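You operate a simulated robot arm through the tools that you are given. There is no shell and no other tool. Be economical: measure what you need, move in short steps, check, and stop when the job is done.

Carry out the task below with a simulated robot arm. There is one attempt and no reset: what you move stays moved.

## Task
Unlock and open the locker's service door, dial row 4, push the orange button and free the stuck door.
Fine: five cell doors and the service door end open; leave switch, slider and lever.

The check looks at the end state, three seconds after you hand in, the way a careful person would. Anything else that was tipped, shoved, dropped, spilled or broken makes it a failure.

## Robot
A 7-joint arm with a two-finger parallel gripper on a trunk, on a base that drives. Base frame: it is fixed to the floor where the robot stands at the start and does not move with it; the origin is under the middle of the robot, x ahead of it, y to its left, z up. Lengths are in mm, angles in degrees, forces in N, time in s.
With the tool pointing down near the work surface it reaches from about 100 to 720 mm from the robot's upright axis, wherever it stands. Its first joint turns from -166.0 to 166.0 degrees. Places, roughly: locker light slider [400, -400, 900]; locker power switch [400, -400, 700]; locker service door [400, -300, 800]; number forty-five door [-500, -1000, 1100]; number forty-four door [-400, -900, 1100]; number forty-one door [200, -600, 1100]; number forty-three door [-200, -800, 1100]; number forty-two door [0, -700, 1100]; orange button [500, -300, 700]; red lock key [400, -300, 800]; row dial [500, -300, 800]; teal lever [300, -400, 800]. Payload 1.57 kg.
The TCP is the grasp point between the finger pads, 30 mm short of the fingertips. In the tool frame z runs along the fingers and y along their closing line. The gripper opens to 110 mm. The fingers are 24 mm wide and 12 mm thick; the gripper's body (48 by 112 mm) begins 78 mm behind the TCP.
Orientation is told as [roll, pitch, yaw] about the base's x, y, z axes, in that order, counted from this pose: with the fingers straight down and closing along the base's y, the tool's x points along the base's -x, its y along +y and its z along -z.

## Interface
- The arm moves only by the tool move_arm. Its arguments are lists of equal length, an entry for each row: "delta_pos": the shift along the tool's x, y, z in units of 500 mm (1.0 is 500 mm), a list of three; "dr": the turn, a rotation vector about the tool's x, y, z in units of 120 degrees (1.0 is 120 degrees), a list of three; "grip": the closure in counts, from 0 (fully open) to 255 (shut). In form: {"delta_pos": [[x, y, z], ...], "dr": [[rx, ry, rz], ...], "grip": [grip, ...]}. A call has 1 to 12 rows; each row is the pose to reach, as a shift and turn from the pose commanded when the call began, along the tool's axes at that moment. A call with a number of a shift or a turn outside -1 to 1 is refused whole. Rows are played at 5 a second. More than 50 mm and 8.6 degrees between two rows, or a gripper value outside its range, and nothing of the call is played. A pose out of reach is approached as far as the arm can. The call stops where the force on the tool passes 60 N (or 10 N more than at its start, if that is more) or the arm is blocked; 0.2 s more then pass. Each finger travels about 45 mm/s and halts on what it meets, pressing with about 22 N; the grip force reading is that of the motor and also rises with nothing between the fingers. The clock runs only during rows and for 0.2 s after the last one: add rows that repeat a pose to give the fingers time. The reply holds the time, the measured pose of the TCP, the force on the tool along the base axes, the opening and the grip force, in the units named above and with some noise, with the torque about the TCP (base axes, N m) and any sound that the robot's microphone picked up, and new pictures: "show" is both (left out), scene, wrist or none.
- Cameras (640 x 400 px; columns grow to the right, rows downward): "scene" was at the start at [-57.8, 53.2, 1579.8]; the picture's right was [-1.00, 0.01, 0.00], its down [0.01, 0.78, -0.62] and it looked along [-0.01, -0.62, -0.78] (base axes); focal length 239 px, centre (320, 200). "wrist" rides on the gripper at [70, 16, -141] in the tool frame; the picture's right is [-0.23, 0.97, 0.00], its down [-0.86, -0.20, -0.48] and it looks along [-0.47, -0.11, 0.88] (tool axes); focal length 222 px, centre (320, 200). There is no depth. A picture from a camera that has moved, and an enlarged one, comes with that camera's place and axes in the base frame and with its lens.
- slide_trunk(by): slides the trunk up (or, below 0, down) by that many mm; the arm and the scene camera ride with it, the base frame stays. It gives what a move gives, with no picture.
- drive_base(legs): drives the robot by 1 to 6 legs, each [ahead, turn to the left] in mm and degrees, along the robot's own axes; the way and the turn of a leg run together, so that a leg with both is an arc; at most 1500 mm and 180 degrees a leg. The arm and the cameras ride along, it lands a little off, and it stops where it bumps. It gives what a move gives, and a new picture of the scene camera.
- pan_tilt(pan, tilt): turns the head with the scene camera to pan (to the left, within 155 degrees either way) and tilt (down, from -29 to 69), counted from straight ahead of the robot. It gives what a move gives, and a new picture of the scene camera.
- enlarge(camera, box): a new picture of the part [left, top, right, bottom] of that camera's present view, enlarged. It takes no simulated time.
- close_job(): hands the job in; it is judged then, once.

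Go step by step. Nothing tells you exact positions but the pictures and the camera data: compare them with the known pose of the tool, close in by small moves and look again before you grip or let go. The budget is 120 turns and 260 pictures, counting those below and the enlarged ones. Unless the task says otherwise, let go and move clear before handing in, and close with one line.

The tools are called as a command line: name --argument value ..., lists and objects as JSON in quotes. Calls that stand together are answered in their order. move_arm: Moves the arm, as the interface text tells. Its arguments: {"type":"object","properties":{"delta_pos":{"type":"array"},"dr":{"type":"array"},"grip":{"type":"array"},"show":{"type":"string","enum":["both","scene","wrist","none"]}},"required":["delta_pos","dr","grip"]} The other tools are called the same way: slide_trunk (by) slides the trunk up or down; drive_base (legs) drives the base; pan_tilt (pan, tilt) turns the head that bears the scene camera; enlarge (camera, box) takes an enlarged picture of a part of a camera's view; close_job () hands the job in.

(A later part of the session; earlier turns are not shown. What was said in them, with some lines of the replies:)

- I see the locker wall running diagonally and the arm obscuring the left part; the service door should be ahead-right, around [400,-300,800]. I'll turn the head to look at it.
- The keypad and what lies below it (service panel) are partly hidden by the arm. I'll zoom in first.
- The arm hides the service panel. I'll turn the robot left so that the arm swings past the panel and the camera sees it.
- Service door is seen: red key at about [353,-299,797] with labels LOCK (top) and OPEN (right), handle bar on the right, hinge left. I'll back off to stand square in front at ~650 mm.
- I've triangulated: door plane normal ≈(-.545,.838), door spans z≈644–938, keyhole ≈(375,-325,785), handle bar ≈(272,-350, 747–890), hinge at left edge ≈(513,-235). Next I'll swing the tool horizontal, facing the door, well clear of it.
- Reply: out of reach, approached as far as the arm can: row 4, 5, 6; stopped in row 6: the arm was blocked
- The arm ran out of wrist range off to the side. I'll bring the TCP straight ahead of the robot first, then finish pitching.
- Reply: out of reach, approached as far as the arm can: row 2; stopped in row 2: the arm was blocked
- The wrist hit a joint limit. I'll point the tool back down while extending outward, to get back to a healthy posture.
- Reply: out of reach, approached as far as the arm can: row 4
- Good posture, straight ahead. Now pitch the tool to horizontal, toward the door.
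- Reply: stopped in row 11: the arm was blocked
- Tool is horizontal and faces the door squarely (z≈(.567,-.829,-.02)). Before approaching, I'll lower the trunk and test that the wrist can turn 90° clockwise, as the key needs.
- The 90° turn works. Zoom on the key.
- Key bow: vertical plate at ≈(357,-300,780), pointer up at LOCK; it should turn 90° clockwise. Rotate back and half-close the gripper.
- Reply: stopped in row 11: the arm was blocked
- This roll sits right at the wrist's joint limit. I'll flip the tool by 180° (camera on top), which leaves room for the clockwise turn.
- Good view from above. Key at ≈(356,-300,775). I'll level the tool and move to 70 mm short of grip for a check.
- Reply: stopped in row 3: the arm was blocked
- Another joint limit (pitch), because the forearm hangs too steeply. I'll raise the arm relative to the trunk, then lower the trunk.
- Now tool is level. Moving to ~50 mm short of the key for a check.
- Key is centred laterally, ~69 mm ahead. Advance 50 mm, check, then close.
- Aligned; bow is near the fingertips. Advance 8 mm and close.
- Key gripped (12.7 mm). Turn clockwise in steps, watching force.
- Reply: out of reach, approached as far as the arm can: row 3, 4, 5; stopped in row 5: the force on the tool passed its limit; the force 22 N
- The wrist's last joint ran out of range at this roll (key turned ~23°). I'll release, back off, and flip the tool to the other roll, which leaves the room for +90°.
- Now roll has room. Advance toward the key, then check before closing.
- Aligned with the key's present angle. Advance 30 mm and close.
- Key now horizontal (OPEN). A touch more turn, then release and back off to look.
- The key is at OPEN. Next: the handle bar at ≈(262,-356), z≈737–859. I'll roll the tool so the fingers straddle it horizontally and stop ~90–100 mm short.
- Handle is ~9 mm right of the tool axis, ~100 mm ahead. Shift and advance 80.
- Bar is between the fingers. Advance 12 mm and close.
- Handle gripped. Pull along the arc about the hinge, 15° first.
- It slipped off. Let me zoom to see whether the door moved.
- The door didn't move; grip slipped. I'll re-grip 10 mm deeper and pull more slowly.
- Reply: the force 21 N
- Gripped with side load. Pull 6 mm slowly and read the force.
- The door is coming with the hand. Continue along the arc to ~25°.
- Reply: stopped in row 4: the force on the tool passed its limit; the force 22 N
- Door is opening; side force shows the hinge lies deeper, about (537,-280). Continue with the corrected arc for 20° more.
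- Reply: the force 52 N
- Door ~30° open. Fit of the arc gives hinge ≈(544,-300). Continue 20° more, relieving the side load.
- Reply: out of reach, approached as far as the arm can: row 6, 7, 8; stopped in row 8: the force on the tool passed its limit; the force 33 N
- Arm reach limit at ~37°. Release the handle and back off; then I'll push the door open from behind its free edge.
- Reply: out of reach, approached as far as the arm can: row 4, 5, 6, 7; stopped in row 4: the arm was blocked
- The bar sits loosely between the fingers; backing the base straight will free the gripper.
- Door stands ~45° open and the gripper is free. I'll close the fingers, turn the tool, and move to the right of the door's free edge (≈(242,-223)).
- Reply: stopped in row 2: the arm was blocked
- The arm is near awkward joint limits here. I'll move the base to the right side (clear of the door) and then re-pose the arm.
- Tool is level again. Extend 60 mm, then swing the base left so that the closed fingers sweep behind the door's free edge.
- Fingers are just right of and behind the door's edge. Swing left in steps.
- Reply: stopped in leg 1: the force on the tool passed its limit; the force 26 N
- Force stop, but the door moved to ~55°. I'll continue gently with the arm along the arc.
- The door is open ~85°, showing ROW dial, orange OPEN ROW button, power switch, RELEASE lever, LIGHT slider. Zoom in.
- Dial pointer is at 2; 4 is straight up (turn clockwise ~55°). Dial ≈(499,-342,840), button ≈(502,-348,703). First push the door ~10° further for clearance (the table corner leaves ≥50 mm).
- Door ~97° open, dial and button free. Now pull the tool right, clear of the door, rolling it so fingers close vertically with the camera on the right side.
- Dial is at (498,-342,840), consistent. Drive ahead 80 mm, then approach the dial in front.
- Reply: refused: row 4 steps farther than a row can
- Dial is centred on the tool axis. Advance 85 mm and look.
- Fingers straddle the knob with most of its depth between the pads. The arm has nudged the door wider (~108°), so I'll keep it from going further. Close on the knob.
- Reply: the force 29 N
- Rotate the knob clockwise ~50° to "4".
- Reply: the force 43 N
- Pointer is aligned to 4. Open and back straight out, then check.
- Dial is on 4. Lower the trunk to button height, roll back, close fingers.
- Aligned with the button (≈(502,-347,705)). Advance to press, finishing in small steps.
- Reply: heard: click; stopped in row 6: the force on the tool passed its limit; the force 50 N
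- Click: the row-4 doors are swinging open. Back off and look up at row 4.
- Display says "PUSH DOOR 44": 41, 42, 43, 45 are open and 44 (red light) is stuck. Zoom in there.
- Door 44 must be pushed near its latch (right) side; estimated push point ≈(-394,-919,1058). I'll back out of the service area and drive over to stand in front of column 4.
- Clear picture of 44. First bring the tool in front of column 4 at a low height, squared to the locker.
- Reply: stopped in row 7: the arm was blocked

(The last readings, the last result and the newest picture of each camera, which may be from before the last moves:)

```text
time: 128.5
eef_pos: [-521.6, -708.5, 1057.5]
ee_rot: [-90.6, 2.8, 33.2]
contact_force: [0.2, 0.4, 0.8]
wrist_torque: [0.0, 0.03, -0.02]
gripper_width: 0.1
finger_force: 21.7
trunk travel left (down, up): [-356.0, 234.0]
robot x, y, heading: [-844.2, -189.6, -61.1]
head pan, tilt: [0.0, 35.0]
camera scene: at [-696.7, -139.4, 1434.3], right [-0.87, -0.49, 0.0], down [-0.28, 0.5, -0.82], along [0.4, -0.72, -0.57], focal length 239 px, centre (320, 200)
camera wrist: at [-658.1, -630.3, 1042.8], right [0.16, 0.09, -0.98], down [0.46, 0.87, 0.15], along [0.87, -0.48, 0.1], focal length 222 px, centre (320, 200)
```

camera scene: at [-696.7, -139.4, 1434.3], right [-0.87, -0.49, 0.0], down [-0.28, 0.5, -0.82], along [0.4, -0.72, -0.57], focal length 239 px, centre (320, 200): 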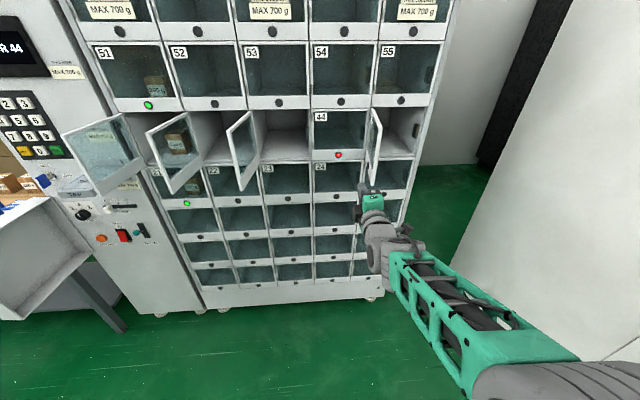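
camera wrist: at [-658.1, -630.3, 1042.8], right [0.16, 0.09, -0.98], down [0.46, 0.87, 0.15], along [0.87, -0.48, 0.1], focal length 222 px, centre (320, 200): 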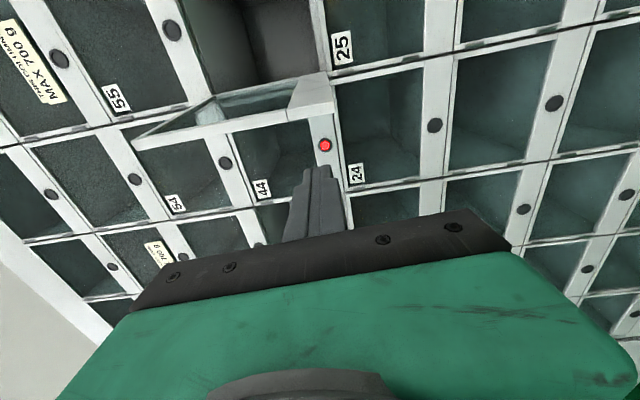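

Aligned ~28 mm right of the red light. Roll the tool 180° so its camera is on the open (left) side, away from leaf 45.

move_arm --delta_pos '[[0, 0, 0], [0, 0, 0], [0, 0, 0], [0, 0, 0], [0, 0, 0], [0, 0, 0], [0, 0, 0], [0, 0, 0], [0, 0, 0], [0, 0, 0], [0, 0, 0]]' --dr '[[0, 0, 0.07], [0, 0, 0.14], [0, 0, 0.21], [0, 0, 0.28], [0, 0, 0.35], [0, 0, 0.42], [0, 0, 0.49], [0, 0, 0.56], [0, 0, 0.63], [0, 0, 0.7], [0, 0, 0.75]]' --grip '[255, 255, 255, 255, 255, 255, 255, 255, 255, 255, 255]' --show "none"

move_arm --delta_pos '[[0, 0, 0], [0, 0, 0], [0, 0, 0], [0, 0, 0], [0, 0, 0], [0, 0, 0], [0, 0, 0], [0, 0, 0], [0, 0, 0], [0, 0, 0], [0, 0, 0]]' --dr '[[0, 0, 0.07], [0, 0, 0.14], [0, 0, 0.21], [0, 0, 0.28], [0, 0, 0.35], [0, 0, 0.42], [0, 0, 0.49], [0, 0, 0.56], [0, 0, 0.63], [0, 0, 0.7], [0, 0, 0.75]]' --grip '[255, 255, 255, 255, 255, 255, 255, 255, 255, 255, 255]'

```text
time: 130.9
eef_pos: [-525.4, -707.6, 1058.6]
ee_rot: [-104.0, -87.4, 47.3]
contact_force: [-0.1, -0.2, -0.7]
wrist_torque: [-0.01, -0.01, 0.03]
gripper_width: 0.0
finger_force: 21.2
trunk travel left (down, up): [-356.0, 234.0]
robot x, y, heading: [-841.4, -190.0, -60.9]
head pan, tilt: [0.0, 35.0]
```

```text
time: 133.3
eef_pos: [-525.9, -708.5, 1059.0]
ee_rot: [90.6, -2.5, -146.8]
contact_force: [-0.5, 0.1, 0.5]
wrist_torque: [0.02, -0.03, 0.0]
gripper_width: 0.2
finger_force: 21.6
trunk travel left (down, up): [-356.0, 234.0]
robot x, y, heading: [-848.1, -189.8, -61.3]
head pan, tilt: [0.0, 35.0]
camera scene: at [-696.7, -139.4, 1434.3], right [-0.87, -0.49, 0.0], down [-0.28, 0.5, -0.82], along [0.4, -0.72, -0.57], focal length 239 px, centre (320, 200)
camera wrist: at [-543.6, -551.2, 1070.9], right [-0.16, -0.09, 0.98], down [-0.98, -0.07, -0.17], along [0.09, -0.99, -0.08], focal length 222 px, centre (320, 200)
```

scene: 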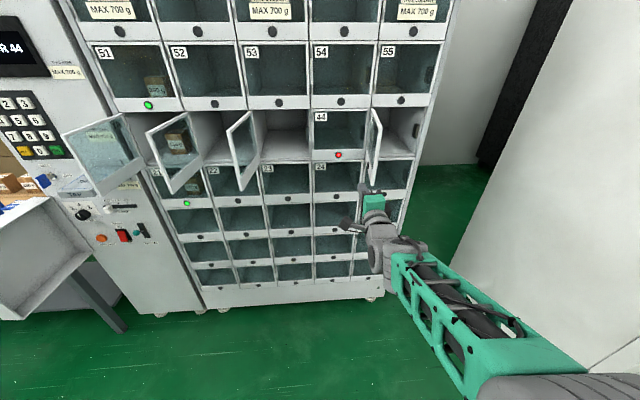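
wrist: 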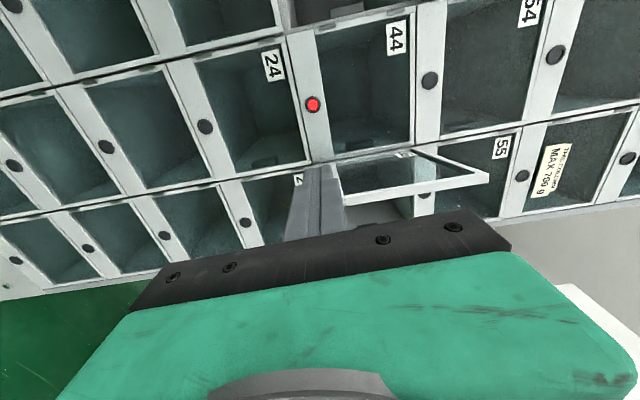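

Aimed at door 44's bottom bar, ~40 mm right of the light, clear of leaf 45. Advance to 25 mm short.

move_arm --delta_pos '[[0, -0.012, 0.08], [0, -0.014, 0.16], [0, -0.016, 0.24], [0, -0.016, 0.32], [0, -0.016, 0.38]]' --dr '[[0, 0, 0], [0, 0, 0], [0, 0, 0], [0, 0, 0], [0, 0, 0]]' --grip '[255, 255, 255, 255, 255]'

```text
time: 134.3
eef_pos: [-445.1, -828.0, 1052.1]
ee_rot: [90.7, -2.8, -146.8]
contact_force: [-14.0, 27.8, 8.0]
wrist_torque: [0.74, 0.86, -1.72]
gripper_width: 0.0
finger_force: 21.0
trunk travel left (down, up): [-356.0, 234.0]
robot x, y, heading: [-846.0, -188.7, -60.7]
head pan, tilt: [0.0, 35.0]
stopped in row 4: the force on the tool passed its limit (the readings are from after the stop); the commanded pose is now the measured one
camera scene: at [-699.1, -134.8, 1434.6], right [-0.87, -0.49, 0.0], down [-0.28, 0.5, -0.82], along [0.4, -0.72, -0.57], focal length 239 px, centre (320, 200)
camera wrist: at [-463.4, -672.3, 1063.4], right [-0.16, -0.09, 0.98], down [-0.98, -0.07, -0.16], along [0.09, -0.99, -0.08], focal length 222 px, centre (320, 200)
```

scene: 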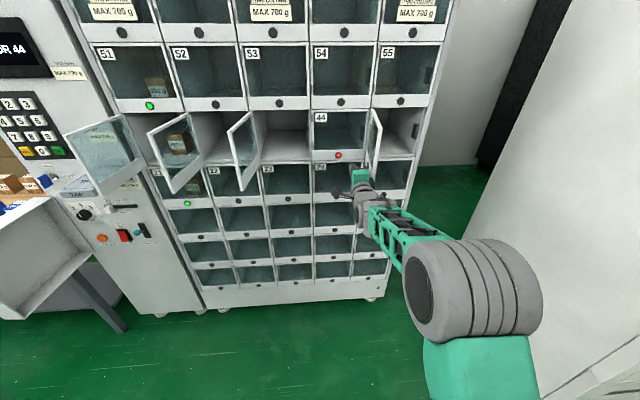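
wrist: 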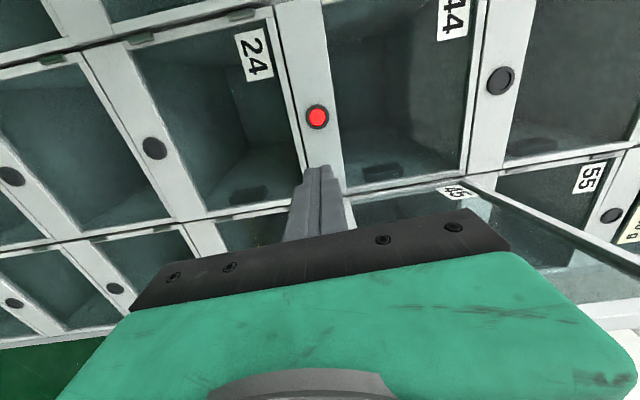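

Contact came early, ~55 mm to the right — the hand is rubbing on the open leaf 45. I'll back off and come in with the tool yawed so the body sits further left.

move_arm --delta_pos '[[0, 0, -0.08], [0, 0, -0.16], [0.03, 0, -0.22], [0.06, 0, -0.22], [0.087, 0, -0.2], [0.087, 0, -0.17]]' --dr '[[0, 0, 0], [0, 0, 0], [0, -0.04, 0], [0, -0.09, 0], [0, -0.14, 0], [0, -0.167, 0]]' --grip '[255, 255, 255, 255, 255, 255]'

```text
time: 135.7
eef_pos: [-454.2, -737.3, 1043.5]
ee_rot: [91.2, -2.4, -166.8]
contact_force: [0.1, 0.2, -0.3]
wrist_torque: [0.03, -0.02, 0.03]
gripper_width: 0.1
finger_force: 21.6
trunk travel left (down, up): [-356.0, 234.0]
robot x, y, heading: [-845.4, -191.5, -60.8]
head pan, tilt: [0.0, 35.0]
camera scene: at [-696.6, -139.3, 1434.3], right [-0.87, -0.49, 0.0], down [-0.28, 0.5, -0.82], along [0.4, -0.72, -0.57], focal length 239 px, centre (320, 200)
camera wrist: at [-417.5, -584.1, 1054.4], right [-0.19, -0.02, 0.98], down [-0.95, 0.27, -0.17], along [-0.26, -0.96, -0.07], focal length 222 px, centre (320, 200)
```

scene: 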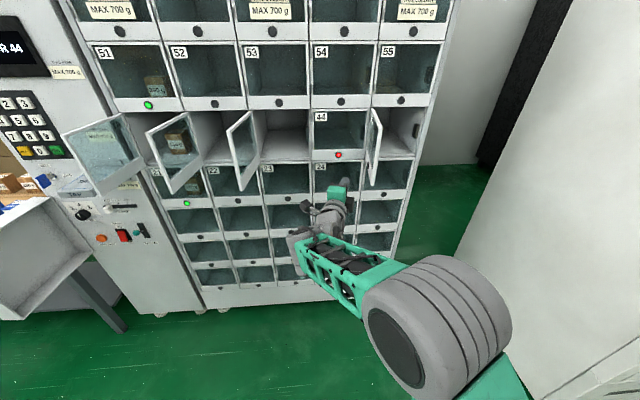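
wrist: 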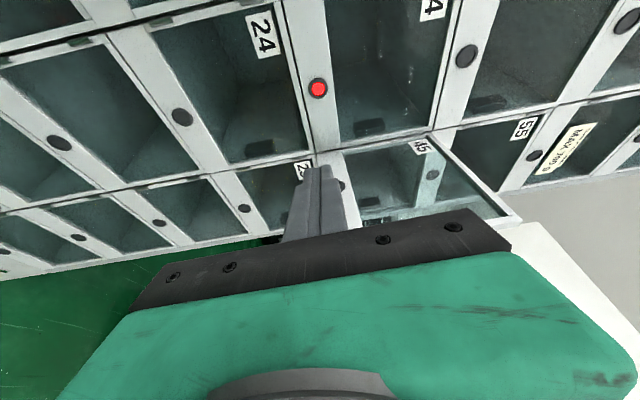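

Now aimed 63 mm right of the light; shift 22 mm left, 9 mm up, and advance.

move_arm --delta_pos '[[0.043, 0.018, 0.06], [0.043, 0.018, 0.14], [0.043, 0.018, 0.2], [0.043, 0.018, 0.24]]' --dr '[[0, 0, 0], [0, 0, 0], [0, 0, 0], [0, 0, 0]]' --grip '[255, 255, 255, 255]'

```text
time: 136.7
eef_pos: [-402.0, -850.9, 1055.1]
ee_rot: [91.2, -2.3, -166.9]
contact_force: [-1.0, 0.3, 0.1]
wrist_torque: [-0.02, 0.01, -0.01]
gripper_width: 0.0
finger_force: 21.2
trunk travel left (down, up): [-356.0, 234.0]
robot x, y, heading: [-849.0, -192.8, -60.8]
head pan, tilt: [0.0, 35.0]
camera scene: at [-696.7, -139.4, 1434.3], right [-0.87, -0.49, 0.0], down [-0.28, 0.5, -0.82], along [0.4, -0.72, -0.57], focal length 239 px, centre (320, 200)
camera wrist: at [-367.3, -698.2, 1065.5], right [-0.19, -0.02, 0.98], down [-0.95, 0.27, -0.17], along [-0.26, -0.96, -0.07], focal length 222 px, centre (320, 200)
```

scene: 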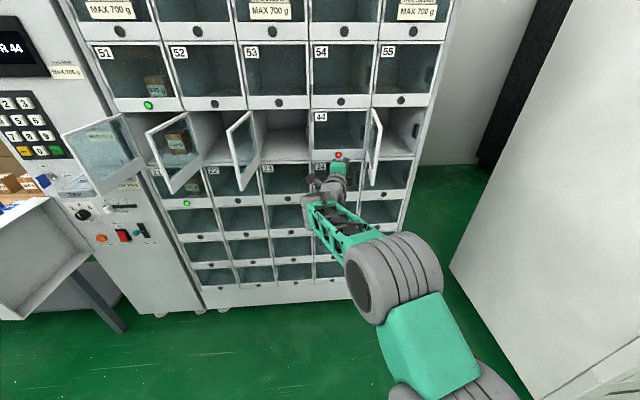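
wrist: 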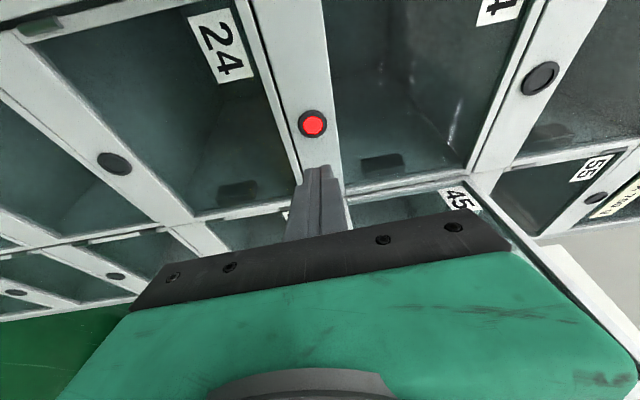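

Right on the bar, free so far. Press in small steps.

move_arm --delta_pos '[[0, 0, 0.03], [0, 0, 0.05], [0, 0, 0.06], [0, 0, 0.068], [0, 0, 0.076], [0, 0, 0.084], [0, 0, 0.092], [0, 0, 0.1], [0, 0, 0.108]]' --dr '[[0, 0, 0], [0, 0, 0], [0, 0, 0], [0, 0, 0], [0, 0, 0], [0, 0, 0], [0, 0, 0], [0, 0, 0], [0, 0, 0]]' --grip '[255, 255, 255, 255, 255, 255, 255, 255, 255]'

```text
time: 138.8
eef_pos: [-392.6, -894.9, 1055.5]
ee_rot: [91.2, -2.5, -166.8]
contact_force: [-17.0, 37.0, 0.9]
wrist_torque: [-0.01, -0.03, 0.23]
gripper_width: 0.0
finger_force: 21.4
trunk travel left (down, up): [-356.0, 234.0]
robot x, y, heading: [-846.0, -190.1, -60.7]
head pan, tilt: [0.0, 35.0]
stopped in row 9: the force on the tool passed its limit (the readings are from after the stop); the commanded pose is now the measured one
camera scene: at [-700.0, -132.6, 1434.5], right [-0.87, -0.49, 0.0], down [-0.28, 0.5, -0.82], along [0.4, -0.72, -0.57], focal length 239 px, centre (320, 200)
camera wrist: at [-356.9, -741.9, 1067.1], right [-0.18, -0.02, 0.98], down [-0.95, 0.27, -0.17], along [-0.26, -0.96, -0.07], focal length 222 px, centre (320, 200)
```

scene: 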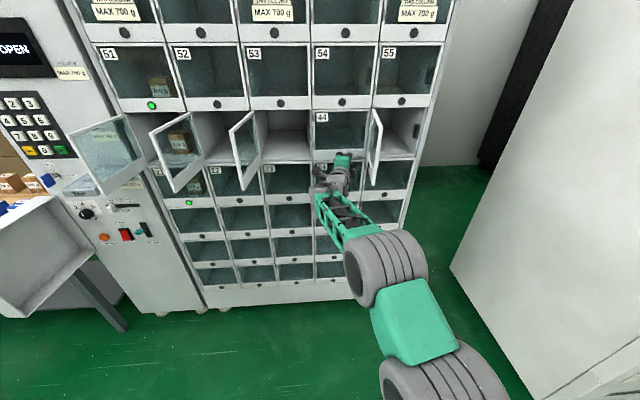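
wrist: 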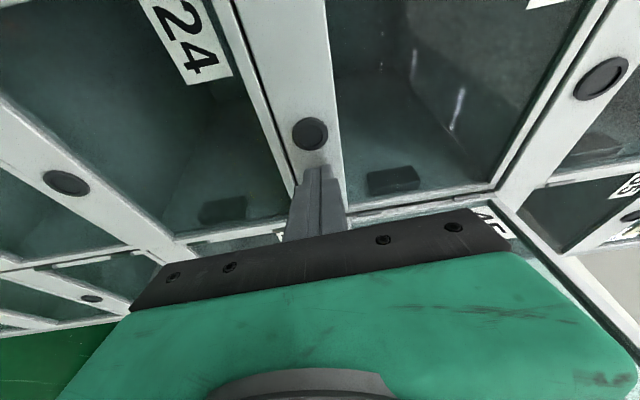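

The light went out and the display reads OPEN. Retreat promptly out of the door's swing.

move_arm --delta_pos '[[0, 0, -0.08], [0, 0, -0.17], [0, 0, -0.26], [0, 0, -0.35], [0, 0, -0.44]]' --dr '[[0, 0, 0], [0, 0, 0], [0, 0, 0], [0, 0, 0], [0, 0, 0]]' --grip '[255, 255, 255, 255, 255]'

```text
time: 140.0
eef_pos: [-440.6, -685.5, 1048.1]
ee_rot: [90.8, -2.4, -166.9]
contact_force: [-0.2, 0.0, -0.5]
wrist_torque: [-0.04, 0.0, -0.04]
gripper_width: 0.0
finger_force: 21.2
trunk travel left (down, up): [-356.0, 234.0]
robot x, y, heading: [-848.3, -188.0, -60.6]
head pan, tilt: [0.0, 35.0]
camera scene: at [-697.2, -138.3, 1434.3], right [-0.87, -0.49, 0.0], down [-0.28, 0.5, -0.82], along [0.4, -0.71, -0.57], focal length 239 px, centre (320, 200)
camera wrist: at [-405.3, -533.3, 1059.2], right [-0.18, -0.03, 0.98], down [-0.95, 0.27, -0.17], along [-0.26, -0.96, -0.08], focal length 222 px, centre (320, 200)
```

scene: 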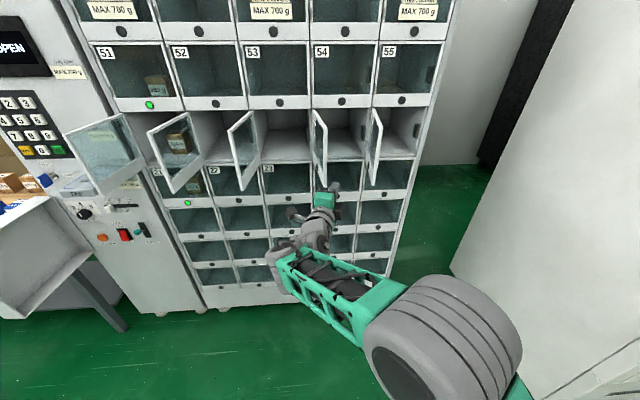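
wrist: 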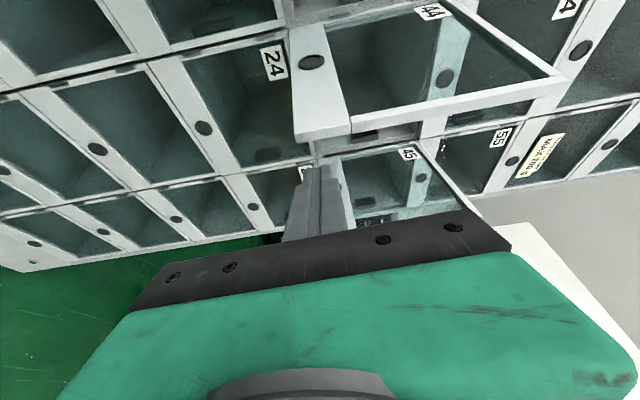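

All five row-4 doors are open. Back the base away and check the service door and table.

drive_base --legs '[[-300, 0]]'

pan_tilt --pan 35 --tilt 25

enlarge --camera "scene" --box '[160, 60, 480, 280]'

```text
time: 142.1
eef_pos: [-589.6, -425.7, 1048.7]
ee_rot: [90.8, -2.4, -166.9]
contact_force: [0.3, 0.6, 0.0]
wrist_torque: [0.0, 0.01, -0.03]
gripper_width: 0.0
finger_force: 21.4
trunk travel left (down, up): [-356.0, 234.0]
robot x, y, heading: [-993.5, 69.8, -61.0]
head pan, tilt: [0.0, 35.0]
camera scene: at [-843.0, 123.2, 1434.3], right [-0.87, -0.49, 0.0], down [-0.28, 0.5, -0.82], along [0.4, -0.72, -0.57], focal length 239 px, centre (320, 200)
```

scene: 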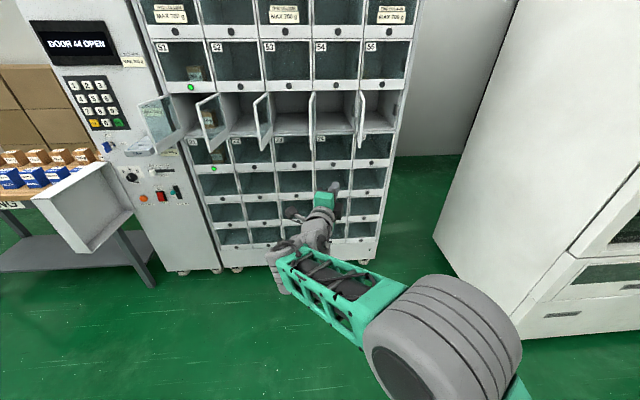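

```text
time: 143.1
eef_pos: [-588.0, -426.1, 1048.4]
ee_rot: [90.8, -2.5, -166.8]
contact_force: [-0.5, 0.7, 0.8]
wrist_torque: [0.0, -0.02, -0.03]
gripper_width: 0.0
finger_force: 21.5
trunk travel left (down, up): [-356.0, 234.0]
robot x, y, heading: [-994.7, 72.9, -61.4]
head pan, tilt: [35.0, 25.0]
camera scene: at [-803.1, 159.9, 1450.0], right [-0.44, -0.9, 0.0], down [-0.38, 0.19, -0.91], along [0.81, -0.4, -0.42], focal length 239 px, centre (320, 200)
```

scene: 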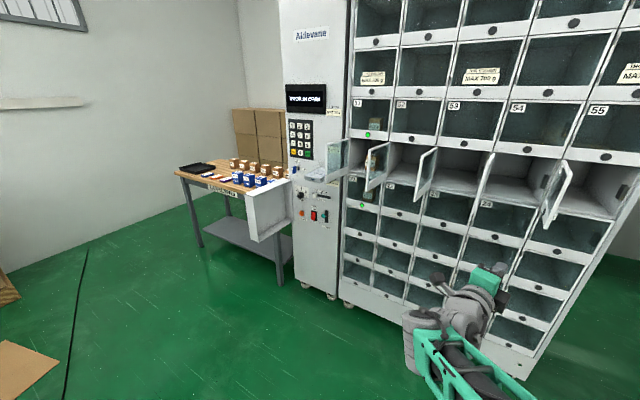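

```text
1.82 times, centred on (320, 170) of scene
camera zoom: at [-803.1, 159.9, 1450.0], right [-0.44, -0.9, 0.0], down [-0.38, 0.19, -0.91], along [0.81, -0.4, -0.42], focal length 435 px, centre (320, 254)
```

zoom: 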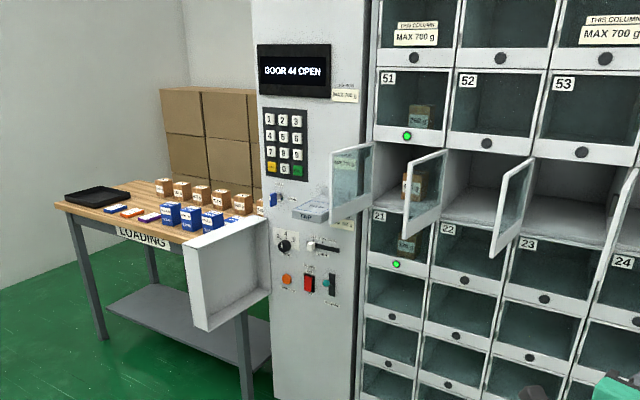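

enlarge --camera "scene" --box '[170, 130, 310, 270]'

```text
2.86 times, centred on (240, 200) of scene
camera zoom: at [-803.1, 159.9, 1450.0], right [-0.44, -0.9, 0.0], down [-0.38, 0.19, -0.91], along [0.81, -0.4, -0.42], focal length 683 px, centre (549, 200)
```

zoom: 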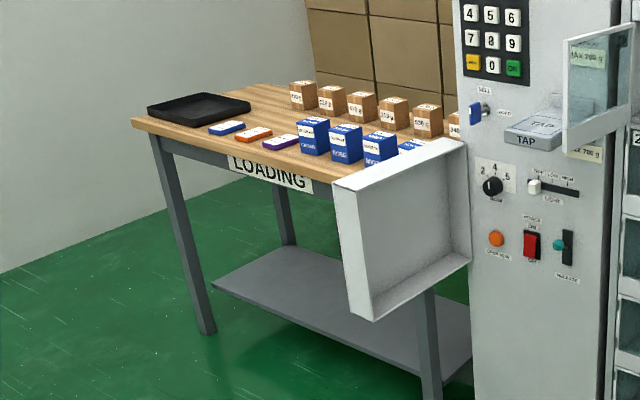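

All row-4 doors and the service door are open, the dial is on 4, the display reads "DOOR 44 OPEN", and the table items, switch, slider and lever are undisturbed. I'm handing in.

close_job

```text
The job is handed in.
```

The service door is unlocked and open. The dial is on row 4, the orange button is pushed, and door 44, the one that stuck, is freed. All five row-4 doors (41–45) stand open, and I did not touch the switch, slider or lever.
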